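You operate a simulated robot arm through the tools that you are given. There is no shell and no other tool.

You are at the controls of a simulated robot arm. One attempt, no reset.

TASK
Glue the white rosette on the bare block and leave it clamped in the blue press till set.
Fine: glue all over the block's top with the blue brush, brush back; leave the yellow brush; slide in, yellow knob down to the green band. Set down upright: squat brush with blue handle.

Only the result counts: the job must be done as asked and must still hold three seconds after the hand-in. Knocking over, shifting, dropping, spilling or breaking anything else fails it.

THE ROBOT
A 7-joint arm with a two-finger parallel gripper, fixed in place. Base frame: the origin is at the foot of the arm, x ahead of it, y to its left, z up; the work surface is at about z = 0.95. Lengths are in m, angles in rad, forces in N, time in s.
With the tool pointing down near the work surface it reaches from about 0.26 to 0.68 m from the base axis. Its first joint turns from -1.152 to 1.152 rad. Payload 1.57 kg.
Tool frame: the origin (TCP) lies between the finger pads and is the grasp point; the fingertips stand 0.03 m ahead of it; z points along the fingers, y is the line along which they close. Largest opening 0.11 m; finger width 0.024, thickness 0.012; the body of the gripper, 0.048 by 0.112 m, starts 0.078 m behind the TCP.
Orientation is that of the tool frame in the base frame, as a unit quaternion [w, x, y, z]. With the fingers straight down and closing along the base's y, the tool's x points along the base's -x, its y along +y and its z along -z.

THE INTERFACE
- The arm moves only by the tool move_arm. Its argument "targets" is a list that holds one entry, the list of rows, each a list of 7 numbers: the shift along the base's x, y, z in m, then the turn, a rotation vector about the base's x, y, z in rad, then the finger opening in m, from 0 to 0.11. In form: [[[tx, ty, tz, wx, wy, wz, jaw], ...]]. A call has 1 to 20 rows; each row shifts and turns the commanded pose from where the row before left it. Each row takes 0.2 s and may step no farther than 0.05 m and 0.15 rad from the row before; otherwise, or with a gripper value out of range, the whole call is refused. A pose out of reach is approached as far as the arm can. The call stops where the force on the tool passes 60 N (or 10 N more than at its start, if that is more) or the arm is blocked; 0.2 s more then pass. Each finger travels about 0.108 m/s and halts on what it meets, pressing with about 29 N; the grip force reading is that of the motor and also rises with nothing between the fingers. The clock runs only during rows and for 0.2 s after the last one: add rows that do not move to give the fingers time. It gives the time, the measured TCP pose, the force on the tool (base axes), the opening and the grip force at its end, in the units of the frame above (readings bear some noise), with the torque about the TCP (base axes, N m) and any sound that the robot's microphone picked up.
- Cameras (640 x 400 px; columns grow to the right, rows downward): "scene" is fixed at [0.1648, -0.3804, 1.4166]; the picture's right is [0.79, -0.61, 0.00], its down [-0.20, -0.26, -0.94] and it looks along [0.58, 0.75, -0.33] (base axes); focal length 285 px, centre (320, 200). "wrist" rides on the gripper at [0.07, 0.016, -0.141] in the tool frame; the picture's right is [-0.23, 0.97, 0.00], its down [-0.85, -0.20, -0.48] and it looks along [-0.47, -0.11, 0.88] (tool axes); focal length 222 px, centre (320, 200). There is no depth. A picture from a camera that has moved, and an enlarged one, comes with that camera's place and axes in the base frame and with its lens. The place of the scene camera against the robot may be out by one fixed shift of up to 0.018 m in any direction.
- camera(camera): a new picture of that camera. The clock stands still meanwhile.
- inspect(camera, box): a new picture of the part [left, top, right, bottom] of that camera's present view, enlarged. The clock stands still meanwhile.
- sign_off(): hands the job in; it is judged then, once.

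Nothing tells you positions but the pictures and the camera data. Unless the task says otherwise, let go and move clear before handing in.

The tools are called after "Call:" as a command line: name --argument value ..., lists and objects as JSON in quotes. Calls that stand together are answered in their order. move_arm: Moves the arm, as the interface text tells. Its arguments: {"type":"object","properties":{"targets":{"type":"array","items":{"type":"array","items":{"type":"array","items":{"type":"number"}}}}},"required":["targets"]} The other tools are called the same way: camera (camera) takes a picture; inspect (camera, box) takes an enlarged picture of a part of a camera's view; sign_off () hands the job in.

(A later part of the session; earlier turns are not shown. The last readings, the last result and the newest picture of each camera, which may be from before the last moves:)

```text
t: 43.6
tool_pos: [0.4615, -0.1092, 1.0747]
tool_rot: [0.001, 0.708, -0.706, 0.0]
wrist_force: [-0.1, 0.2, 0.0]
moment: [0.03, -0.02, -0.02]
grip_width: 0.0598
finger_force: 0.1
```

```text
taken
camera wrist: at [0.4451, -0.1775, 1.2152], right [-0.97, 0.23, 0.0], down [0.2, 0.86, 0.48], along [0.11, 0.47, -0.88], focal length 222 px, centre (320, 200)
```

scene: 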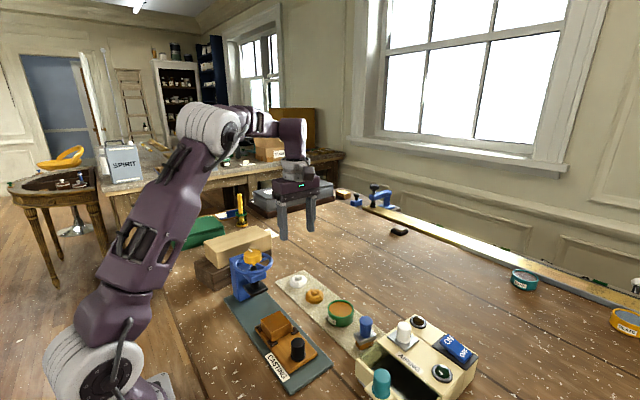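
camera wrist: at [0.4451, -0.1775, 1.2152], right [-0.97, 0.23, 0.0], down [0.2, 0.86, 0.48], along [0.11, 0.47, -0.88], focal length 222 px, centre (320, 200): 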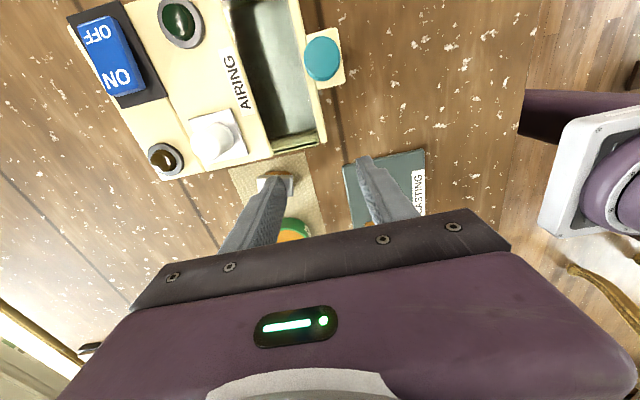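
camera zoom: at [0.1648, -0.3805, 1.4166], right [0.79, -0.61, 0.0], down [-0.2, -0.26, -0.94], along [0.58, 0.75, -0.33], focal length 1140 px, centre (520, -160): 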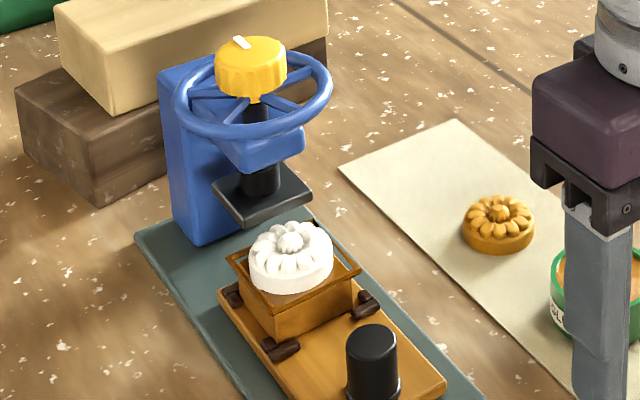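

There looks to be a small clearance under the plate, and the rosette sits well. I go back, regrip the handle and push in with careful force checks.

Call:
move_arm --targets '[[[-0.03, 0.03, 0, 0, 0, 0, 0.06], [-0.021, 0.045, 0, 0, 0, 0, 0.06], [-0.021, 0.045, 0, 0, 0, 0, 0.06], [0, 0.01, -0.04, 0, 0, 0, 0.06], [0, 0, -0.03, 0, 0, 0, 0.06], [0, 0, 0, 0, 0, 0, 0.06], [0, 0, 0, 0, 0, 0, 0.035], [0, 0, 0, 0, 0, 0, 0.015], [0, 0, 0, 0, 0, 0, 0.015]]]'

```text
t: 45.6
tool_pos: [0.3907, 0.0228, 1.0036]
tool_rot: [-0.002, 0.707, -0.707, 0.0]
wrist_force: [18.2, 0.4, -10.4]
moment: [0.13, 0.13, 0.01]
grip_width: 0.0253
finger_force: 37.1
```

The handle is gripped with some side load, so I shift 1 mm to relieve it and start sliding.

Call:
move_arm --targets '[[[0.0012, 0, 0, 0, 0, 0, 0.015], [0, 0.005, 0, 0, 0, 0, 0.015], [0, 0.005, 0, 0, 0, 0, 0.015], [0, 0.005, 0, 0, 0, 0, 0.015], [0, 0, 0, 0, 0, 0, 0.015]]]'

Call:
inspect --camera "scene" --box '[225, 250, 285, 320]'

```text
t: 46.8
tool_pos: [0.3903, 0.0376, 1.0032]
tool_rot: [0.001, 0.708, -0.706, -0.001]
wrist_force: [19.2, -0.1, 6.2]
moment: [-0.18, 0.08, -0.01]
grip_width: 0.0253
finger_force: 37.1
```

```text
5.71 times, centred on (255, 285) of scene
camera zoom: at [0.1653, -0.3804, 1.4166], right [0.79, -0.61, 0.0], down [-0.2, -0.26, -0.94], along [0.58, 0.75, -0.33], focal length 1628 px, centre (691, -286)
```

zoom: 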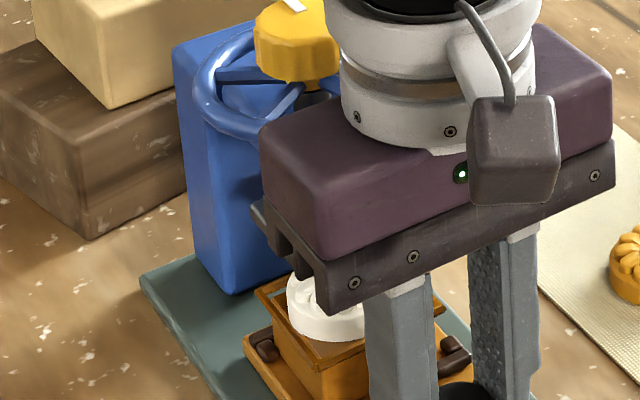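

Call:
move_arm --targets '[[[0.001, 0.004, 0, 0, 0, 0, 0.015], [0, 0.004, 0, 0, 0, 0, 0.015], [0, 0.004, 0, 0, 0, 0, 0.015], [0, 0, 0, 0, 0, 0, 0.015]]]'

Call:
inspect --camera "scene" --box '[225, 250, 285, 320]'

```text
t: 47.8
tool_pos: [0.3903, 0.0498, 1.0031]
tool_rot: [0.0, 0.708, -0.707, 0.0]
wrist_force: [2.9, -0.7, 28.3]
moment: [-0.44, -0.61, -0.06]
grip_width: 0.0251
finger_force: 36.9
```

```text
5.71 times, centred on (255, 285) of scene
camera zoom: at [0.1645, -0.3805, 1.4167], right [0.79, -0.61, 0.0], down [-0.2, -0.26, -0.94], along [0.58, 0.75, -0.33], focal length 1628 px, centre (691, -286)
```

zoom: 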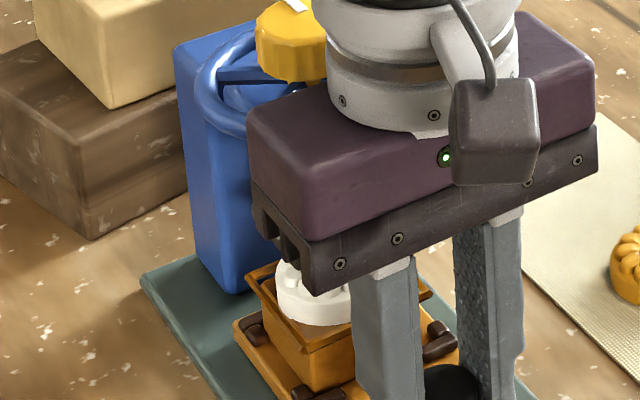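

Call:
move_arm --targets '[[[0, 0, 0.001, 0, 0, 0, 0.015], [0, 0.004, 0, 0, 0, 0, 0.015], [0, 0.004, 0, 0, 0, 0, 0.015], [0, 0, 0, 0, 0, 0, 0.015]]]'

Call:
camera --camera "scene"

Call:
inspect --camera "scene" --box '[225, 250, 285, 320]'

Call:
camera --camera "wrist"

```text
t: 48.8
tool_pos: [0.391, 0.0577, 1.0025]
tool_rot: [0.001, 0.708, -0.706, -0.001]
wrist_force: [10.4, 0.8, -31.0]
moment: [0.01, -0.73, -0.03]
grip_width: 0.025
finger_force: 37.0
```

```text
taken
```

scene: 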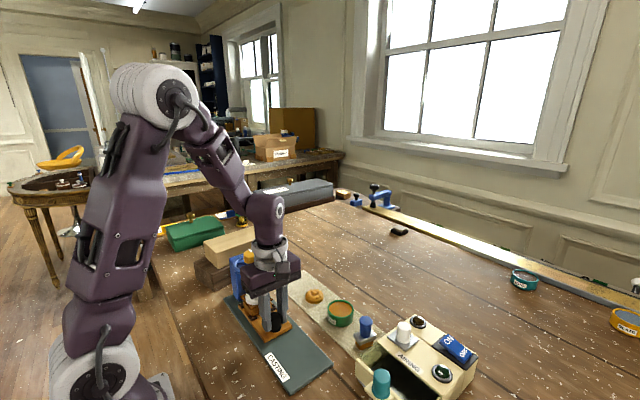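

```text
5.71 times, centred on (255, 285) of scene
camera zoom: at [0.1655, -0.3804, 1.4166], right [0.79, -0.61, 0.0], down [-0.2, -0.26, -0.94], along [0.58, 0.75, -0.33], focal length 1628 px, centre (691, -286)
```

zoom: 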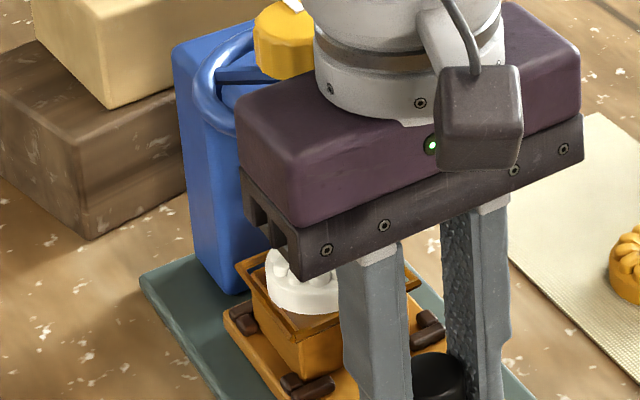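

```text
taken
camera wrist: at [0.3749, -0.0115, 1.145], right [-0.97, 0.23, 0.0], down [0.2, 0.86, 0.48], along [0.11, 0.47, -0.88], focal length 222 px, centre (320, 200)
```

wrist: 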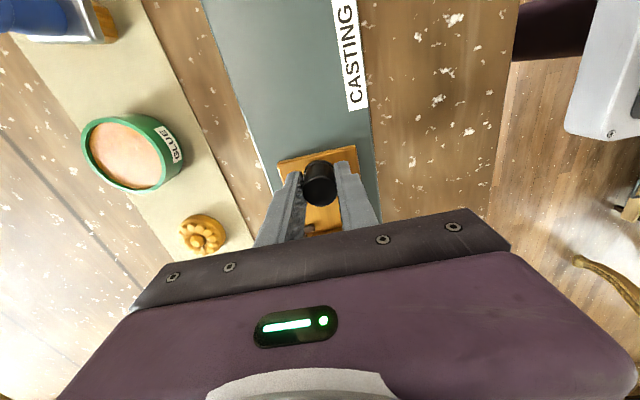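

The sled is captive in its guide, so small z offsets load it. I relieve that and go on toward the end stop.

Call:
move_arm --targets '[[[0, 0, -0.0005, 0, 0, 0, 0.015], [0, 0.003, 0, 0, 0, 0, 0.015], [0, 0.003, 0, 0, 0, 0, 0.015], [0, 0, 0, 0, 0, 0, 0.015]]]'

```text
t: 49.8
tool_pos: [0.3901, 0.0637, 1.0029]
tool_rot: [0.001, 0.707, -0.707, 0.0]
wrist_force: [0.6, -0.2, -18.3]
moment: [-0.3, -0.55, -0.05]
grip_width: 0.0252
finger_force: 36.4
```

Call:
move_arm --targets '[[[0, 0.0015, -0.0003, 0, 0, 0, 0.015], [0, 0.0015, 0, 0, 0, 0, 0.015], [0, 0, 0, 0, 0, 0, 0.015]]]'

Call:
inspect --camera "scene" --box '[225, 250, 285, 320]'

```text
t: 50.6
tool_pos: [0.3903, 0.065, 1.0034]
tool_rot: [0.001, 0.707, -0.707, -0.001]
wrist_force: [-0.1, -27.4, 6.5]
moment: [-1.14, -0.47, -0.06]
grip_width: 0.025
finger_force: 36.4
```

```text
5.71 times, centred on (255, 285) of scene
camera zoom: at [0.1647, -0.3812, 1.4164], right [0.79, -0.61, 0.0], down [-0.2, -0.26, -0.94], along [0.58, 0.75, -0.33], focal length 1628 px, centre (691, -286)
```

zoom: 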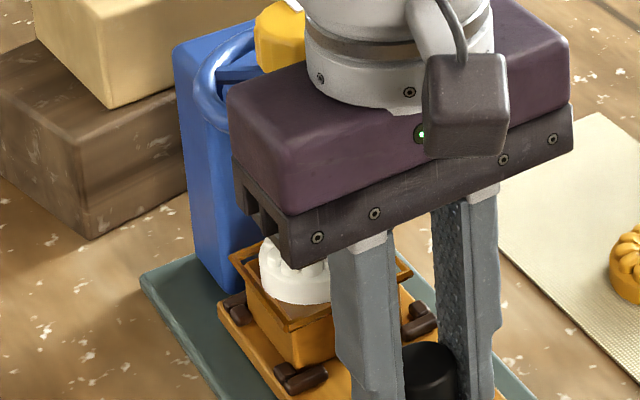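

The sled hit its end stop (27 N). I ease back, let go, rise clear and look.

Call:
move_arm --targets '[[[0, -0.0015, -0.0001, 0, 0, 0, 0.015], [0, 0, 0, 0, 0, 0, 0.035], [0, 0, 0, 0, 0, 0, 0.06], [0, 0, 0.035, 0, 0, 0, 0.06], [0, -0.02, 0.04, 0, 0, 0, 0.06], [0, -0.03, 0.03, 0, 0, 0, 0.06], [0.03, -0.03, 0.02, 0, 0, 0, 0.06], [0.03, -0.03, 0.02, 0, 0, 0, 0.06], [0, 0, 0, 0, 0, 0, 0.06]]]'

Call:
inspect --camera "scene" --box '[225, 240, 295, 320]'

Call:
camera --camera "wrist"

Call:
inspect --camera "scene" --box '[230, 265, 270, 305]'

```text
t: 52.6
tool_pos: [0.4513, -0.0451, 1.1477]
tool_rot: [0.0, 0.708, -0.706, -0.001]
wrist_force: [0.5, 0.3, -0.5]
moment: [0.01, 0.01, -0.01]
grip_width: 0.0603
finger_force: 0.0
```

```text
5.00 times, centred on (260, 280) of scene
camera zoom: at [0.1648, -0.3805, 1.4166], right [0.79, -0.61, 0.0], down [-0.2, -0.26, -0.94], along [0.58, 0.75, -0.33], focal length 1425 px, centre (620, -200)
```

zoom: 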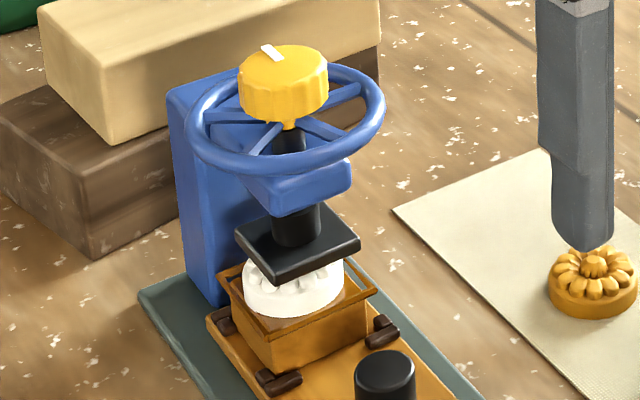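

```text
taken
camera wrist: at [0.4354, -0.1145, 1.2891], right [-0.97, 0.23, 0.0], down [0.2, 0.86, 0.48], along [0.11, 0.47, -0.88], focal length 222 px, centre (320, 200)
```

wrist: 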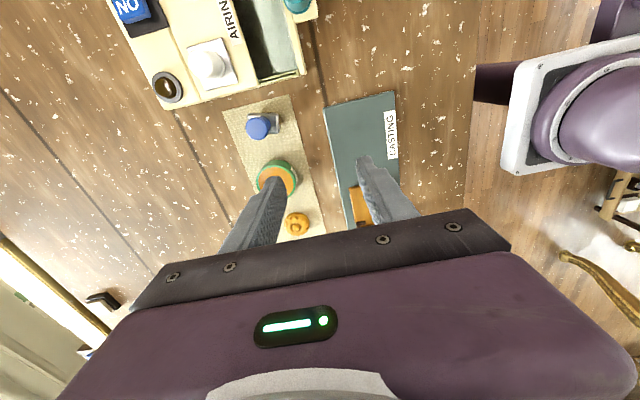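

```text
10.00 times, centred on (250, 285) of scene
camera zoom: at [0.1648, -0.3805, 1.4166], right [0.79, -0.61, 0.0], down [-0.2, -0.26, -0.94], along [0.58, 0.75, -0.33], focal length 2850 px, centre (1020, -650)
```

zoom: 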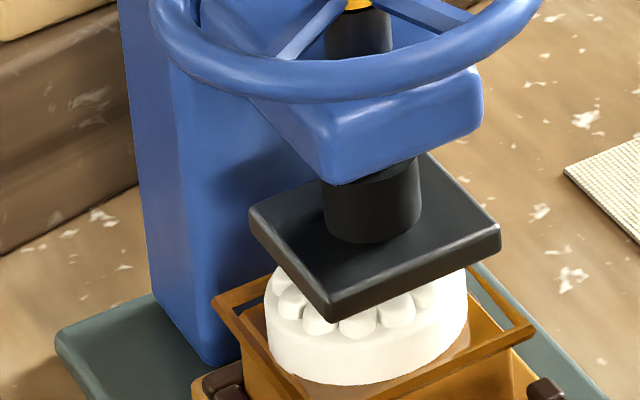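

The rosette is centred under the plate. Looking for the green band around the press spindle.

Call:
inspect --camera "scene" --box '[235, 245, 275, 275]'

Call:
inspect --camera "scene" --box '[225, 255, 255, 305]'

```text
13.33 times, centred on (255, 260) of scene
camera zoom: at [0.1648, -0.3805, 1.4166], right [0.79, -0.61, 0.0], down [-0.2, -0.26, -0.94], along [0.58, 0.75, -0.33], focal length 3800 px, centre (1187, -600)
```

zoom: 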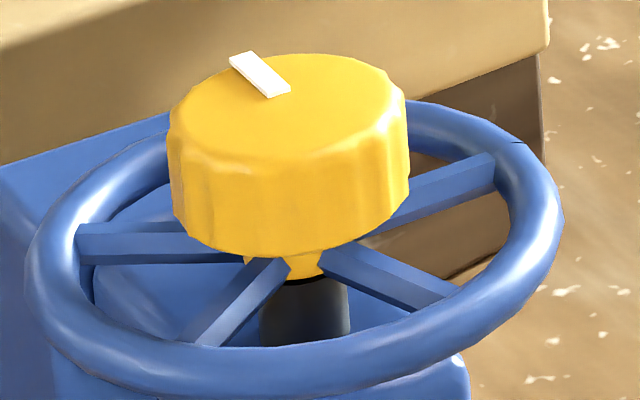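

```text
8.00 times, centred on (240, 280) of scene
camera zoom: at [0.1648, -0.3805, 1.4166], right [0.79, -0.61, 0.0], down [-0.2, -0.26, -0.94], along [0.58, 0.75, -0.33], focal length 2280 px, centre (960, -440)
```

zoom: 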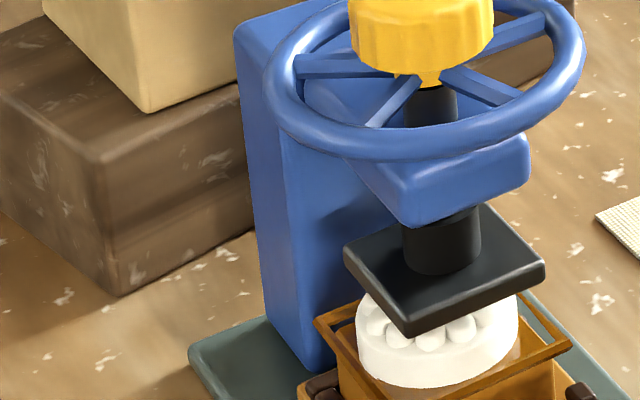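

No green band visible from here yet. I move over the knob and look down at it.

Call:
move_arm --targets '[[[0, 0, 0.03, 0, 0, 0, 0.06], [-0.0125, 0.038, 0, 0, 0, 0, 0.06], [-0.0125, 0.038, 0, 0, 0, 0, 0.06], [-0.0125, 0.038, 0, 0, 0, 0, 0.06], [-0.0125, 0.038, 0, 0, 0, 0, 0.06], [-0.0123, 0.037, 0, 0, 0, 0, 0.06], [0, 0, 0, 0, 0, 0, 0.06]]]'

Call:
camera --camera "wrist"

Call:
inspect --camera "wrist" --box '[260, 90, 380, 220]'

```text
t: 54.2
tool_pos: [0.3875, 0.1452, 1.1774]
tool_rot: [0.001, 0.708, -0.706, 0.0]
wrist_force: [-0.1, 0.4, -0.2]
moment: [0.03, -0.02, 0.03]
grip_width: 0.0601
finger_force: 0.0
```

```text
taken
camera wrist: at [0.373, 0.0748, 1.3193], right [-0.97, 0.23, 0.0], down [0.2, 0.86, 0.48], along [0.11, 0.47, -0.88], focal length 222 px, centre (320, 200)
```

wrist: 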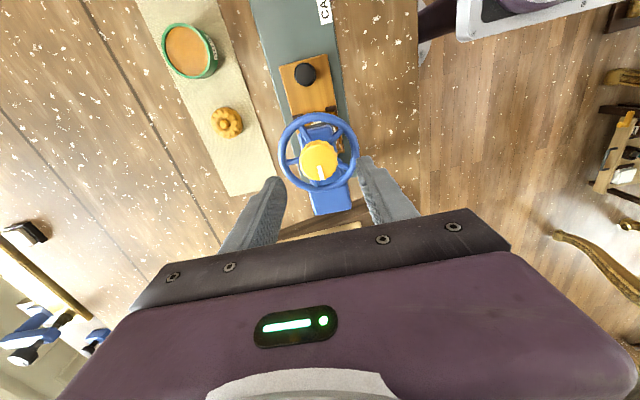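

```text
3.08 times, centred on (320, 155) of wrist
camera zoom: at [0.373, 0.0748, 1.3193], right [-0.97, 0.23, 0.0], down [0.2, 0.86, 0.48], along [0.11, 0.47, -0.88], focal length 684 px, centre (320, 338)
```

zoom: 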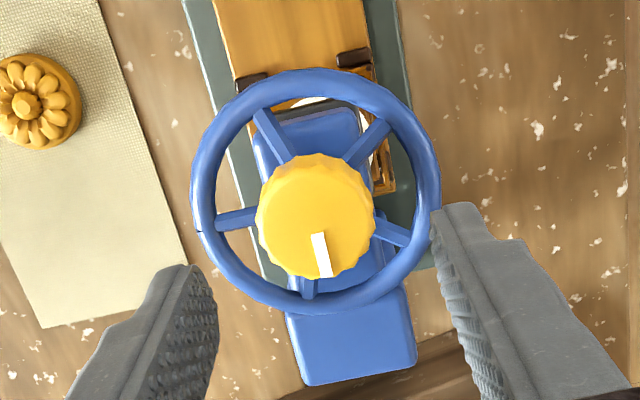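

The knob is centred at about (0.390, 0.146) and 39 mm wide. I lower the fingers around it, keeping the tips above the handwheel rim.

Call:
move_arm --targets '[[[0.0025, 0.001, -0.03, 0, 0, 0, 0.055], [0, 0, -0.02, 0, 0, 0, 0.055], [0, 0, -0.008, 0, 0, 0, 0.055], [0, 0, 0, 0, 0, 0, 0.055]]]'

Call:
inspect --camera "scene" --box '[225, 225, 295, 305]'

Call:
inspect --camera "wrist" --box '[260, 110, 380, 240]'

```text
t: 55.2
tool_pos: [0.3901, 0.1459, 1.1214]
tool_rot: [-0.001, 0.707, -0.707, 0.0]
wrist_force: [-0.5, 0.3, 0.5]
moment: [-0.02, -0.05, -0.03]
grip_width: 0.0551
finger_force: 0.0
```

```text
5.00 times, centred on (260, 265) of scene
camera zoom: at [0.1648, -0.3804, 1.4166], right [0.79, -0.61, 0.0], down [-0.2, -0.26, -0.94], along [0.58, 0.75, -0.33], focal length 1425 px, centre (620, -125)
```

zoom: 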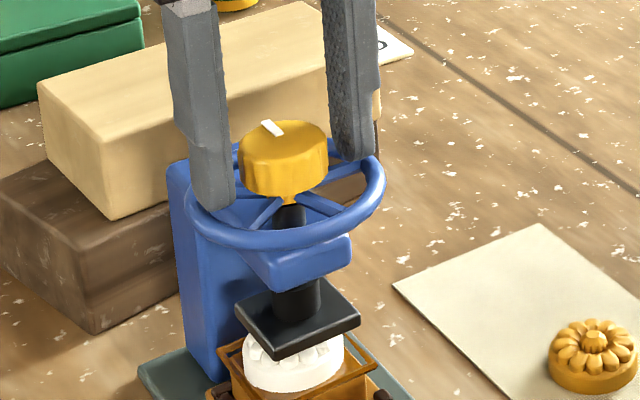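

```text
3.08 times, centred on (320, 175) of wrist
camera zoom: at [0.3751, 0.0755, 1.2619], right [-0.97, 0.23, 0.0], down [0.2, 0.86, 0.48], along [0.11, 0.47, -0.88], focal length 684 px, centre (320, 277)
```

zoom: 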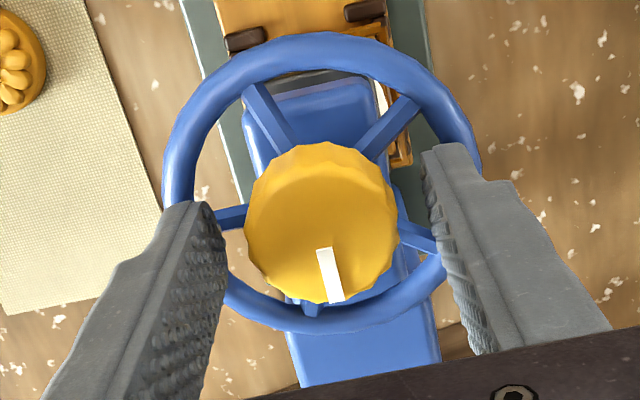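

Well placed. I close on the knob and try a small clockwise turn.

Call:
move_arm --targets '[[[0, 0, 0, 0, 0, 0, 0.04], [0, 0, 0, 0, 0, 0, 0.025], [0, 0, 0, 0, 0, 0, 0.025], [0, 0, 0, 0, 0, -0.12, 0.025], [0, 0, 0, 0, 0, -0.12, 0.025], [0, 0, 0, 0, 0, -0.12, 0.025], [0, 0, 0, 0, 0, 0, 0.025]]]'

Call:
inspect --camera "scene" --box '[225, 235, 295, 315]'

```text
t: 56.8
tool_pos: [0.3892, 0.1444, 1.12]
tool_rot: [0.0, -0.569, 0.822, 0.001]
wrist_force: [-6.6, 0.5, -7.5]
moment: [-0.21, 0.15, 0.02]
grip_width: 0.0372
finger_force: 43.6
```

```text
5.00 times, centred on (260, 275) of scene
camera zoom: at [0.1647, -0.3804, 1.4167], right [0.79, -0.61, 0.0], down [-0.2, -0.26, -0.94], along [0.58, 0.75, -0.33], focal length 1425 px, centre (620, -175)
```

zoom: 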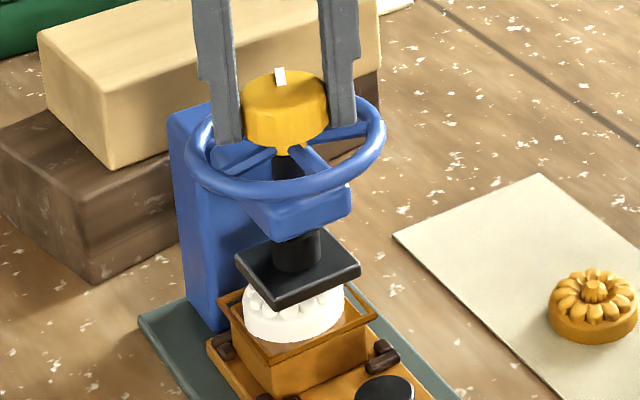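

Clockwise turns the wheel and draws the tool slightly down, so the screw lowers. I continue with a small downward feed.

Call:
move_arm --targets '[[[0, 0, -0.0003, 0, 0, -0.14, 0.025], [0, 0, -0.0002, 0, 0, -0.14, 0.025], [0, 0, -0.0002, 0, 0, -0.14, 0.025], [0, 0, -0.0002, 0, 0, -0.14, 0.025], [0, 0, -0.0002, 0, 0, -0.14, 0.025], [0, 0, 0, 0, 0, 0, 0.025]]]'

Call:
inspect --camera "scene" --box '[225, 235, 295, 315]'

Call:
inspect --camera "wrist" --box '[260, 110, 380, 240]'

```text
t: 58.2
tool_pos: [0.3889, 0.1451, 1.119]
tool_rot: [-0.001, -0.253, 0.967, 0.0]
wrist_force: [-11.9, -1.4, -17.5]
moment: [-0.04, 0.17, 0.04]
grip_width: 0.0371
finger_force: 43.1
```

```text
5.00 times, centred on (260, 275) of scene
camera zoom: at [0.1647, -0.3804, 1.4167], right [0.79, -0.61, 0.0], down [-0.2, -0.26, -0.94], along [0.58, 0.75, -0.33], focal length 1425 px, centre (620, -175)
```

zoom: 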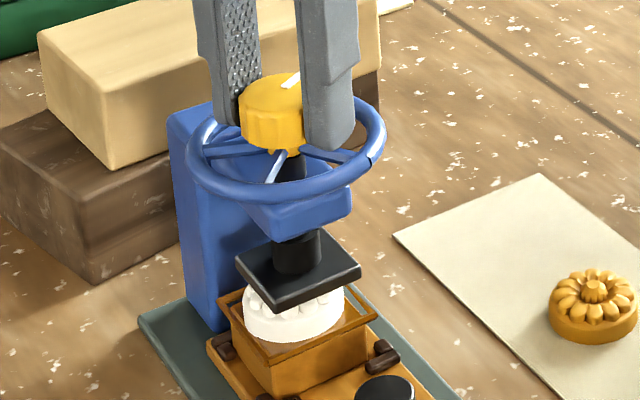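

```text
3.08 times, centred on (320, 175) of wrist
camera zoom: at [0.322, 0.1255, 1.2608], right [-0.28, 0.96, 0.0], down [0.84, 0.24, 0.48], along [0.46, 0.13, -0.88], focal length 684 px, centre (320, 277)
```

zoom: 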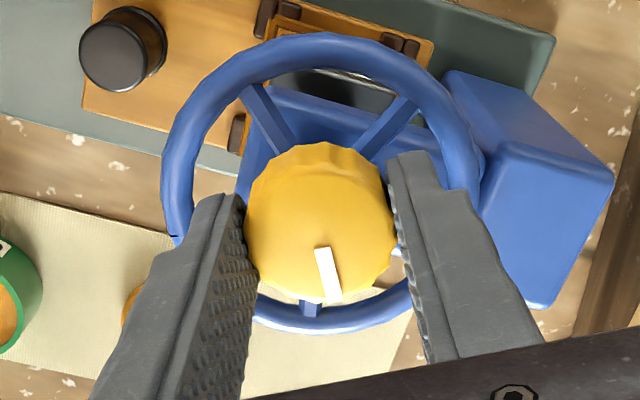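

Call:
move_arm --targets '[[[-0.0004, 0, -0.0005, 0, 0, -0.14, 0.025], [0, 0, -0.0003, 0, 0, -0.14, 0.025], [0, 0, -0.0002, 0, 0, -0.14, 0.025], [0, 0, -0.0002, 0, 0, -0.14, 0.025], [0, 0, -0.0002, 0, 0, -0.14, 0.025], [0, 0, 0, 0, 0, 0, 0.025]]]'

Call:
inspect --camera "scene" --box '[225, 235, 295, 315]'

```text
t: 59.6
tool_pos: [0.3893, 0.1451, 1.1179]
tool_rot: [0.0, 0.095, 0.995, 0.0]
wrist_force: [-8.2, -1.8, -12.6]
moment: [-0.1, -0.03, 0.02]
grip_width: 0.037
finger_force: 43.1
```

```text
5.00 times, centred on (260, 275) of scene
camera zoom: at [0.1647, -0.3804, 1.4166], right [0.79, -0.61, 0.0], down [-0.2, -0.26, -0.94], along [0.58, 0.75, -0.33], focal length 1425 px, centre (620, -175)
```

zoom: 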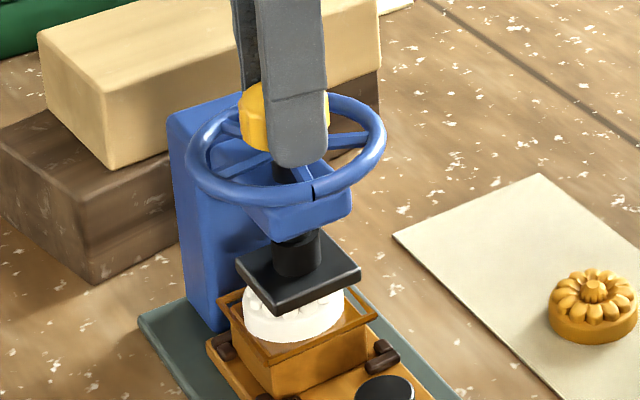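

The plate is coming down steadily (about 1.4 mm per radian). Continuing.

Call:
move_arm --targets '[[[-0.0003, 0, -0.0004, 0, 0, -0.14, 0.025], [0, 0, -0.0002, 0, 0, -0.14, 0.025], [0, 0, -0.0002, 0, 0, -0.14, 0.025], [0, 0, -0.0002, 0, 0, -0.14, 0.025], [0, 0, 0, 0, 0, 0, 0.025]]]'

Call:
inspect --camera "scene" --box '[225, 235, 295, 315]'

```text
t: 60.8
tool_pos: [0.3902, 0.146, 1.1166]
tool_rot: [0.0, 0.366, 0.931, 0.0]
wrist_force: [-0.4, 0.4, -13.0]
moment: [-0.2, -0.15, 0.04]
grip_width: 0.0371
finger_force: 43.3
```

```text
5.00 times, centred on (260, 275) of scene
camera zoom: at [0.165, -0.3804, 1.4166], right [0.79, -0.61, 0.0], down [-0.2, -0.26, -0.94], along [0.58, 0.75, -0.33], focal length 1425 px, centre (620, -175)
```

zoom: 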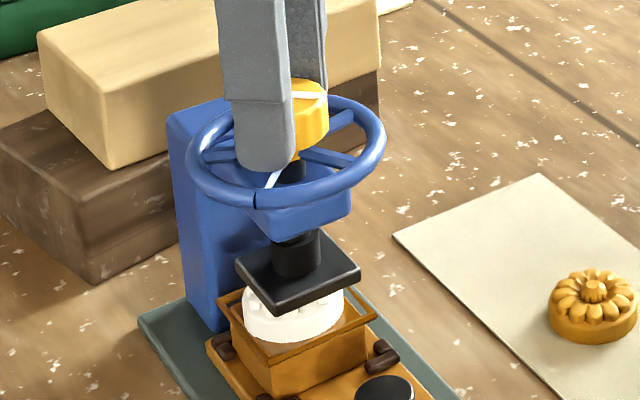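

Call:
move_arm --targets '[[[0, 0, -0.0004, 0, 0, -0.14, 0.025], [0, 0, -0.0002, 0, 0, -0.14, 0.025], [0, 0, -0.0002, 0, 0, -0.14, 0.025], [0, 0, -0.0002, 0, 0, -0.14, 0.025], [0, 0, -0.0002, 0, 0, -0.14, 0.025], [0, 0, 0, 0, 0, 0, 0.025]]]'

Call:
inspect --camera "scene" --box '[225, 235, 295, 315]'

Call:
inspect --camera "scene" --box '[235, 270, 275, 310]'

```text
t: 62.2
tool_pos: [0.39, 0.1454, 1.1153]
tool_rot: [0.0, 0.663, 0.749, 0.0]
wrist_force: [3.3, 5.3, -10.6]
moment: [0.19, 0.01, 0.02]
grip_width: 0.0368
finger_force: 43.4
```

```text
5.00 times, centred on (260, 275) of scene
camera zoom: at [0.1651, -0.3803, 1.4167], right [0.79, -0.61, 0.0], down [-0.2, -0.26, -0.94], along [0.58, 0.75, -0.33], focal length 1425 px, centre (620, -175)
```

zoom: 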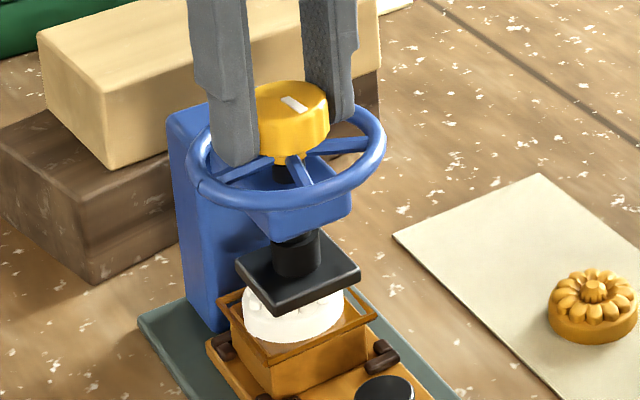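

```text
10.00 times, centred on (255, 290) of scene
camera zoom: at [0.1651, -0.3803, 1.4167], right [0.79, -0.61, 0.0], down [-0.2, -0.26, -0.94], along [0.58, 0.75, -0.33], focal length 2850 px, centre (970, -700)
```

zoom: 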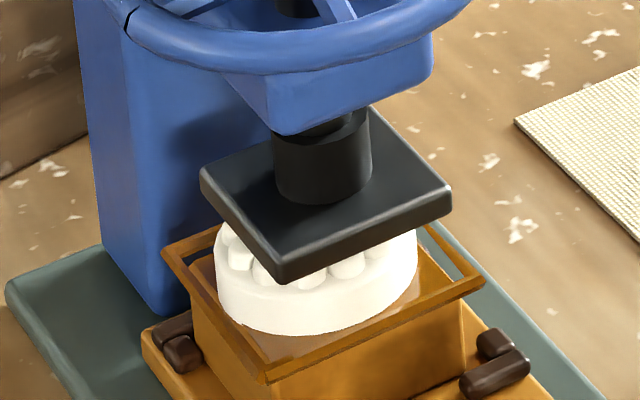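

The plate is close to the rosette. I keep turning while the wrist has range.

Call:
move_arm --targets '[[[0, 0, -0.0003, 0, 0, -0.14, 0.025], [0, 0, -0.0002, 0, 0, -0.14, 0.025], [0, 0, -0.0002, 0, 0, -0.14, 0.025], [0, 0, -0.0002, 0, 0, -0.14, 0.025], [0, 0, 0, 0, 0, 0, 0.025]]]'

Call:
inspect --camera "scene" --box '[225, 235, 295, 315]'

Call:
inspect --camera "scene" --box '[235, 270, 275, 310]'

```text
t: 63.4
tool_pos: [0.3901, 0.1453, 1.1143]
tool_rot: [0.001, 0.844, 0.536, 0.0]
wrist_force: [5.1, 6.0, -9.8]
moment: [-0.09, 0.07, 0.07]
grip_width: 0.037
finger_force: 43.6
```

```text
5.00 times, centred on (260, 275) of scene
camera zoom: at [0.1651, -0.3802, 1.4167], right [0.79, -0.61, 0.0], down [-0.2, -0.26, -0.94], along [0.58, 0.75, -0.33], focal length 1425 px, centre (620, -175)
```

zoom: 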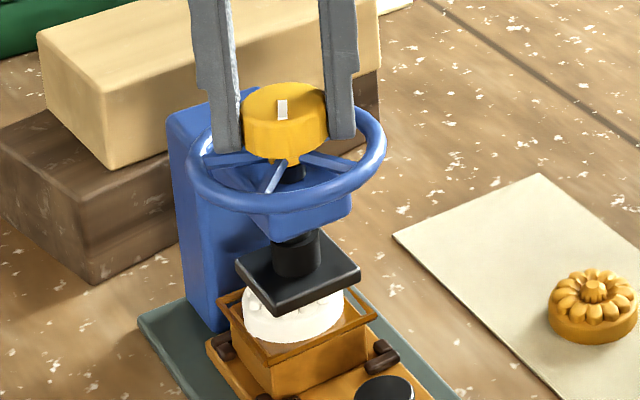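

```text
10.00 times, centred on (255, 290) of scene
camera zoom: at [0.1651, -0.3802, 1.4167], right [0.79, -0.61, 0.0], down [-0.2, -0.26, -0.94], along [0.58, 0.75, -0.33], focal length 2850 px, centre (970, -700)
```

zoom: 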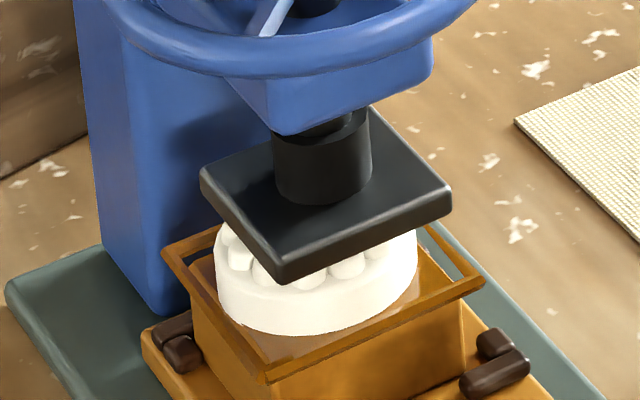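

The plate has met the rosette while the knob still descends, so it's starting to compress. I let go and raise to wind the wrist back, and check for the band.

Call:
move_arm --targets '[[[0, 0, 0, 0, 0, 0, 0.04], [0, 0, 0, 0, 0, 0, 0.055], [0, 0, 0, 0, 0, 0, 0.055], [0, 0, 0.02, 0, 0, 0, 0.055], [0, 0, 0.03, 0, 0, 0, 0.055], [0, 0, 0, 0, 0, 0.14, 0.055], [0, 0, 0, 0, 0, 0.14, 0.055], [0, 0, 0, 0, 0, 0.14, 0.055], [0, 0, 0, 0, 0, 0.14, 0.055], [0, 0, 0, 0, 0, 0.14, 0.055], [0, 0, 0, 0, 0, 0.14, 0.055], [0, 0, 0, 0, 0, 0.14, 0.055], [0, 0, 0, 0, 0, 0.14, 0.055], [0, 0, 0, 0, 0, 0.14, 0.055], [0, 0, 0, 0, 0, 0.14, 0.055], [0, 0, 0, 0, 0, 0.14, 0.055]]]'

Call:
inspect --camera "scene" --box '[225, 235, 295, 315]'

Call:
camera --camera "wrist"

Call:
inspect --camera "wrist" --box '[260, 90, 380, 220]'

Call:
inspect --camera "scene" --box '[238, 250, 273, 285]'

```text
t: 66.8
tool_pos: [0.3909, 0.1452, 1.1643]
tool_rot: [0.0, 0.23, 0.973, 0.0]
wrist_force: [0.3, -0.9, 1.0]
moment: [-0.01, 0.03, 0.02]
grip_width: 0.0551
finger_force: 0.0
```

```text
5.00 times, centred on (260, 275) of scene
camera zoom: at [0.1648, -0.3804, 1.4166], right [0.79, -0.61, 0.0], down [-0.2, -0.26, -0.94], along [0.58, 0.75, -0.33], focal length 1425 px, centre (620, -175)
```

zoom: 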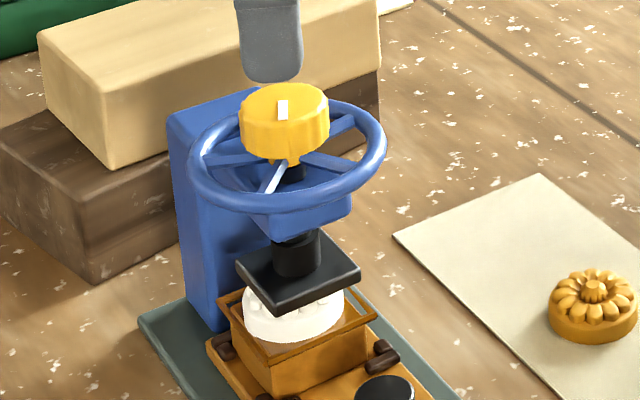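

```text
taken
camera wrist: at [0.3352, 0.1913, 1.3063], right [0.64, 0.77, 0.0], down [0.67, -0.56, 0.48], along [0.37, -0.31, -0.88], focal length 222 px, centre (320, 200)
```

wrist: 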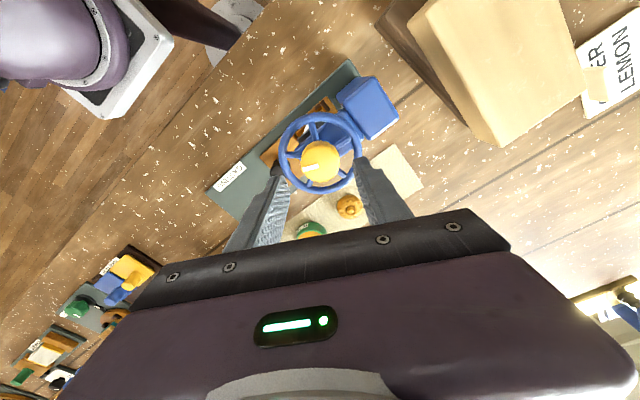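

```text
3.08 times, centred on (320, 155) of wrist
camera zoom: at [0.3352, 0.1913, 1.3063], right [0.64, 0.77, 0.0], down [0.67, -0.56, 0.48], along [0.37, -0.31, -0.88], focal length 684 px, centre (320, 338)
```

zoom: 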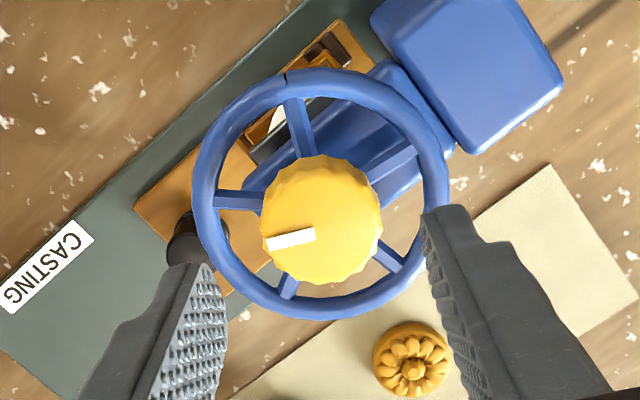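

```text
11.43 times, centred on (256, 268) of scene
camera zoom: at [0.1648, -0.3804, 1.4166], right [0.79, -0.61, 0.0], down [-0.2, -0.26, -0.94], along [0.58, 0.75, -0.33], focal length 3257 px, centre (1057, -571)
```

zoom: 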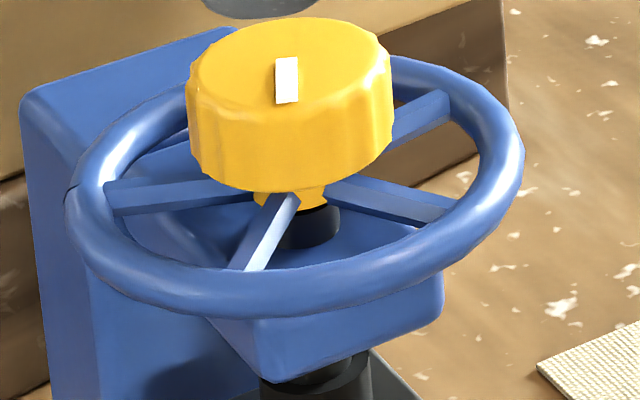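

The knob has come down a good way. I zoom hard on the spindle above and below the arm of the press.

Call:
inspect --camera "scene" --box '[248, 266, 266, 278]'

Call:
inspect --camera "scene" --box '[244, 278, 274, 300]'

Call:
inspect --camera "wrist" --box '[290, 110, 350, 150]'

```text
16.00 times, centred on (257, 272) of scene
camera zoom: at [0.1648, -0.3804, 1.4166], right [0.79, -0.61, 0.0], down [-0.2, -0.26, -0.94], along [0.58, 0.75, -0.33], focal length 4559 px, centre (1328, -952)
```

zoom: 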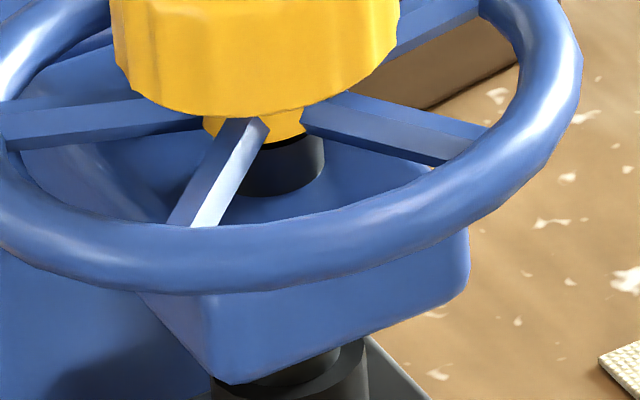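

```text
16.00 times, centred on (259, 289) of scene
camera zoom: at [0.1648, -0.3804, 1.4166], right [0.79, -0.61, 0.0], down [-0.2, -0.26, -0.94], along [0.58, 0.75, -0.33], focal length 4559 px, centre (1296, -1224)
```

zoom: 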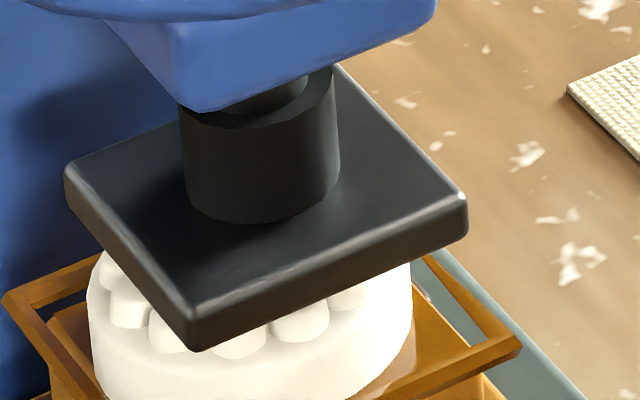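

```text
10.00 times, centred on (320, 130) of wrist
camera zoom: at [0.3352, 0.1913, 1.3063], right [0.64, 0.77, 0.0], down [0.67, -0.56, 0.48], along [0.37, -0.31, -0.88], focal length 2221 px, centre (320, 900)
```

zoom: 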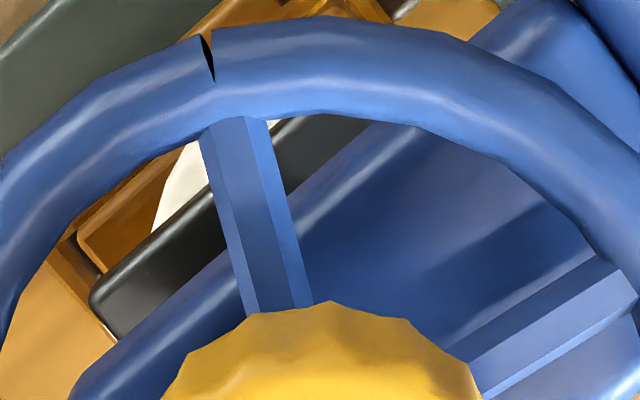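

Still no green in view, so more turns are needed. I wind the wrist back and regrip lower.

Call:
move_arm --targets '[[[0, 0, 0, 0, 0, 0.14, 0.055], [0, 0, 0, 0, 0, 0.14, 0.055], [0, 0, 0, 0, 0, 0.14, 0.055], [0, 0, 0, 0, 0, 0.14, 0.055], [0, 0, 0, 0, 0, 0.14, 0.055], [0, 0, 0, 0, 0, 0.14, 0.055], [0, 0, 0, 0, 0, 0.14, 0.055], [0, 0, 0, 0, 0, 0.14, 0.055], [0, 0, 0, 0, 0, 0.14, 0.055], [0, 0, 0, 0, 0, 0.14, 0.055], [0, 0, 0, 0, 0, 0.14, 0.055], [0, 0, 0, 0, 0, 0.14, 0.055], [0, 0, 0, 0, 0, 0.14, 0.055], [0, 0, -0.025, 0, 0, 0, 0.055], [0, 0, -0.022, 0, 0, 0, 0.055], [0, 0, -0.004, 0, 0, 0, 0.055], [0, 0, 0, 0, 0, 0, 0.055]]]'

Call:
inspect --camera "scene" --box '[225, 235, 295, 315]'

Call:
inspect --camera "wrist" --box '[260, 110, 380, 240]'

```text
t: 70.4
tool_pos: [0.3898, 0.1452, 1.1148]
tool_rot: [0.0, -0.625, 0.78, 0.0]
wrist_force: [0.7, 0.1, 0.0]
moment: [0.02, 0.0, 0.0]
grip_width: 0.0551
finger_force: 0.0
```

```text
5.00 times, centred on (260, 275) of scene
camera zoom: at [0.1648, -0.3804, 1.4166], right [0.79, -0.61, 0.0], down [-0.2, -0.26, -0.94], along [0.58, 0.75, -0.33], focal length 1425 px, centre (620, -175)
```

zoom: 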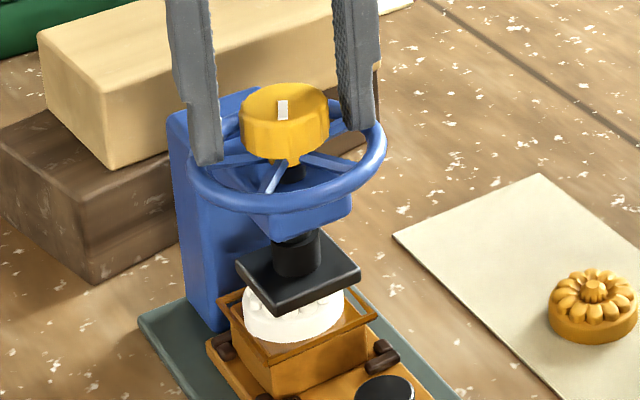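

```text
3.08 times, centred on (320, 175) of wrist
camera zoom: at [0.3592, 0.0814, 1.2556], right [-0.9, 0.43, 0.0], down [0.38, 0.79, 0.48], along [0.21, 0.43, -0.88], focal length 684 px, centre (320, 277)
```

zoom: 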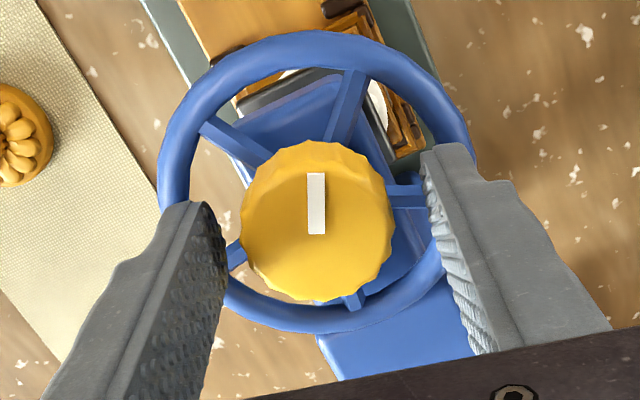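

Regripping and turning on in small amounts, watching spindle and torque.

Call:
move_arm --targets '[[[0, 0, 0, 0, 0, 0, 0.04], [0, 0, 0, 0, 0, 0, 0.025], [0, 0, 0, 0, 0, 0, 0.025], [0, 0, -0.0001, 0, 0, -0.14, 0.025], [0, 0, -0.0002, 0, 0, -0.14, 0.025], [0, 0, -0.0002, 0, 0, -0.14, 0.025], [0, 0, -0.0002, 0, 0, -0.14, 0.025], [0, 0, 0, 0, 0, 0, 0.025]]]'

Call:
inspect --camera "scene" --box '[235, 245, 280, 300]'

Call:
inspect --camera "scene" --box '[235, 270, 275, 310]'

```text
t: 72.2
tool_pos: [0.3897, 0.1452, 1.1133]
tool_rot: [-0.001, -0.385, 0.923, 0.001]
wrist_force: [8.8, -1.8, -0.1]
moment: [0.14, -0.26, 0.07]
grip_width: 0.0362
finger_force: 42.9
```

```text
7.27 times, centred on (258, 272) of scene
camera zoom: at [0.1651, -0.3805, 1.4166], right [0.79, -0.61, 0.0], down [-0.2, -0.26, -0.94], along [0.58, 0.75, -0.33], focal length 2072 px, centre (774, -327)
```

zoom: 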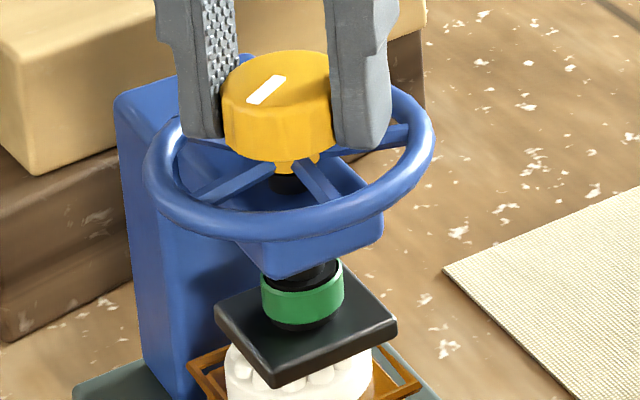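

```text
10.00 times, centred on (255, 290) of scene
camera zoom: at [0.1651, -0.3805, 1.4166], right [0.79, -0.61, 0.0], down [-0.2, -0.26, -0.94], along [0.58, 0.75, -0.33], focal length 2850 px, centre (970, -700)
```

zoom: 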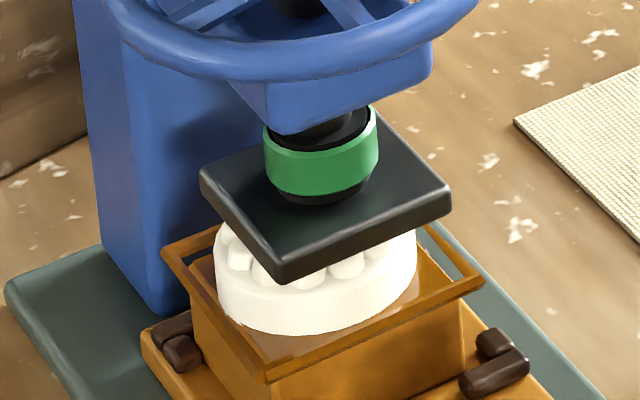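

The green band is now showing on the spindle, so the clamp is right and I stop turning. I let go gently, rise clear and check it stays green.

Call:
move_arm --targets '[[[0, 0, 0, 0, 0, 0, 0.035], [0, 0, 0, 0, 0, 0, 0.055], [0, 0, 0, 0, 0, 0, 0.055], [0, 0, 0.02, 0, 0, 0, 0.055], [0, 0, 0.04, 0, 0, 0, 0.055], [0, 0, 0.04, 0, 0, 0, 0.055], [0, 0, 0, 0, 0, 0, 0.055]]]'

Call:
inspect --camera "scene" --box '[225, 235, 295, 315]'

Call:
inspect --camera "scene" --box '[235, 270, 275, 310]'

```text
t: 73.8
tool_pos: [0.3892, 0.1448, 1.2132]
tool_rot: [0.001, -0.386, 0.923, -0.001]
wrist_force: [0.3, -0.1, -1.1]
moment: [-0.01, 0.0, 0.0]
grip_width: 0.055
finger_force: 0.1
```

```text
5.00 times, centred on (260, 275) of scene
camera zoom: at [0.1648, -0.3804, 1.4166], right [0.79, -0.61, 0.0], down [-0.2, -0.26, -0.94], along [0.58, 0.75, -0.33], focal length 1425 px, centre (620, -175)
```

zoom: 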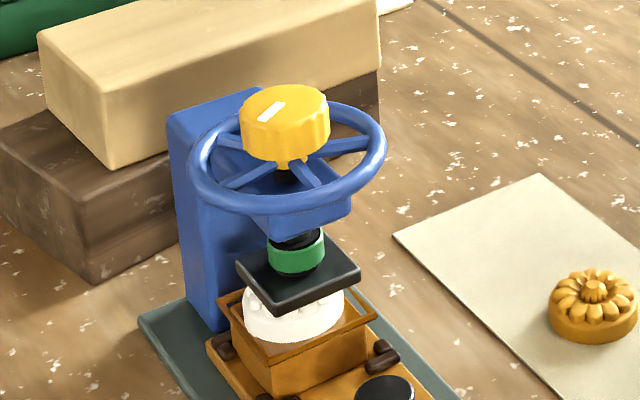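

```text
10.00 times, centred on (255, 290) of scene
camera zoom: at [0.1648, -0.3804, 1.4166], right [0.79, -0.61, 0.0], down [-0.2, -0.26, -0.94], along [0.58, 0.75, -0.33], focal length 2850 px, centre (970, -700)
```

zoom: 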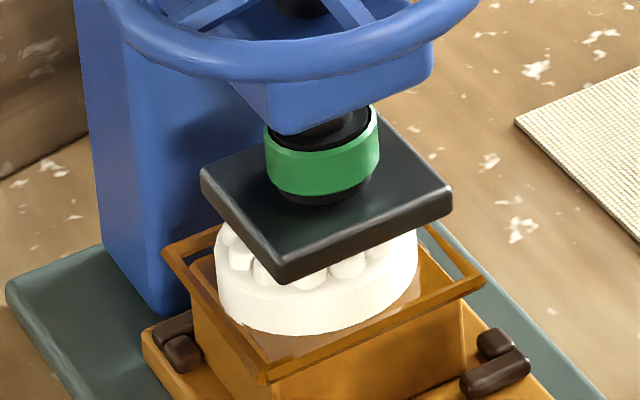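

The band stays green with the hand off. I move well clear and wait for the glue to set, watching for any change or sound.

Call:
move_arm --targets '[[[0, 0, 0.04, 0, 0, 0, 0.055], [0, -0.03, 0.03, 0, 0, 0, 0.055], [0, -0.045, 0, 0, 0, 0, 0.055], [0, -0.045, 0, 0, 0, 0, 0.055], [0, -0.03, 0, 0, 0, 0, 0.055], [0, 0, 0, 0, 0, 0, 0.055], [0, 0, 0, 0, 0, 0, 0.055], [0, 0, 0, 0, 0, 0, 0.055], [0, 0, 0, 0, 0, 0, 0.055], [0, 0, 0, 0, 0, 0, 0.055], [0, 0, 0, 0, 0, 0, 0.055], [0, 0, 0, 0, 0, 0, 0.055], [0, 0, 0, 0, 0, 0, 0.055], [0, 0, 0, 0, 0, 0, 0.055], [0, 0, 0, 0, 0, 0, 0.055], [0, 0, 0, 0, 0, 0, 0.055], [0, 0, 0, 0, 0, 0, 0.055], [0, 0, 0, 0, 0, 0, 0.055], [0, 0, 0, 0, 0, 0, 0.055], [0, 0, 0, 0, 0, 0, 0.055]]]'

Call:
inspect --camera "scene" --box '[235, 270, 275, 310]'

Call:
camera --camera "scene"

Call:
camera --camera "wrist"

Call:
inspect --camera "scene" --box '[270, 280, 410, 370]'

```text
t: 78.0
tool_pos: [0.3895, -0.0058, 1.2831]
tool_rot: [0.0, -0.386, 0.923, -0.001]
wrist_force: [0.3, 0.7, 1.3]
moment: [0.02, 0.02, 0.01]
grip_width: 0.0549
finger_force: 0.2
```

```text
10.00 times, centred on (255, 290) of scene
camera zoom: at [0.1648, -0.3804, 1.4166], right [0.79, -0.61, 0.0], down [-0.2, -0.26, -0.94], along [0.58, 0.75, -0.33], focal length 2850 px, centre (970, -700)
```

zoom: 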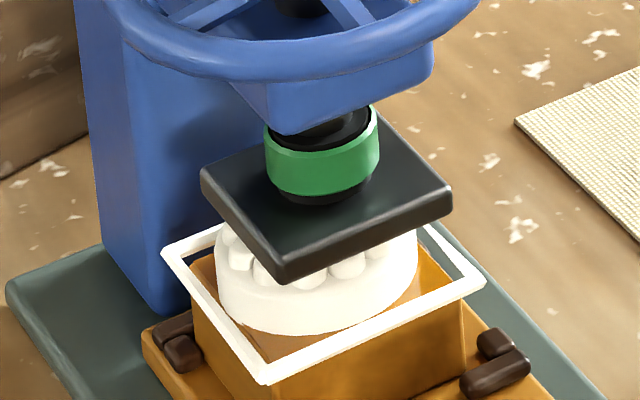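

```text
taken
```

scene: 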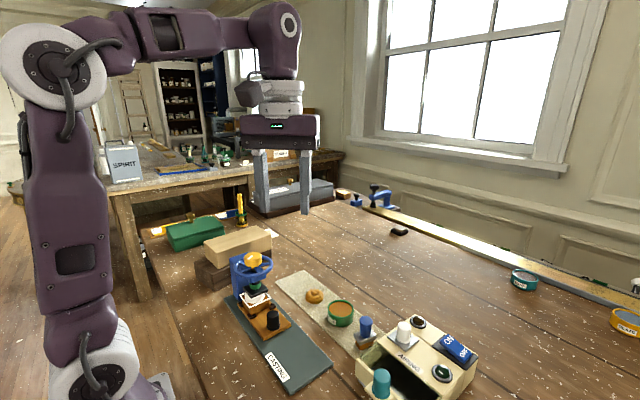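

```text
taken
camera wrist: at [0.3296, -0.0431, 1.4248], right [-0.53, 0.85, 0.0], down [0.74, 0.47, 0.48], along [0.4, 0.26, -0.88], focal length 222 px, centre (320, 200)
```

wrist: 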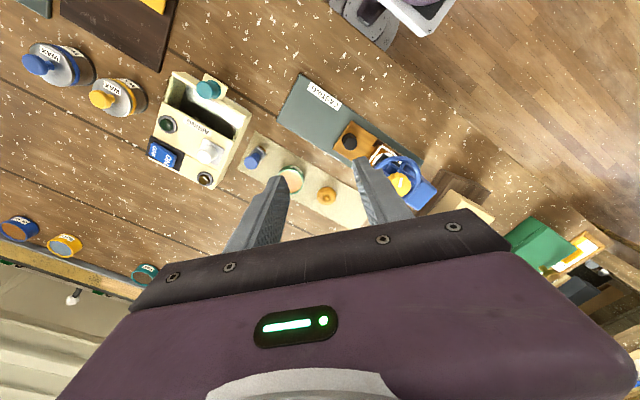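

```text
4.44 times, centred on (340, 325) of scene
camera zoom: at [0.1648, -0.3804, 1.4166], right [0.79, -0.61, 0.0], down [-0.2, -0.26, -0.94], along [0.58, 0.75, -0.33], focal length 1266 px, centre (231, -356)
```

zoom: 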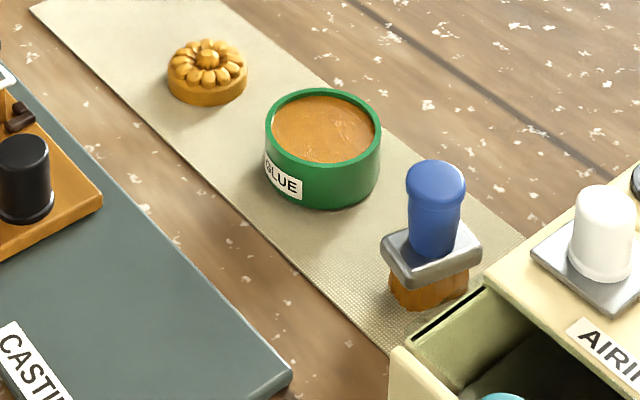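

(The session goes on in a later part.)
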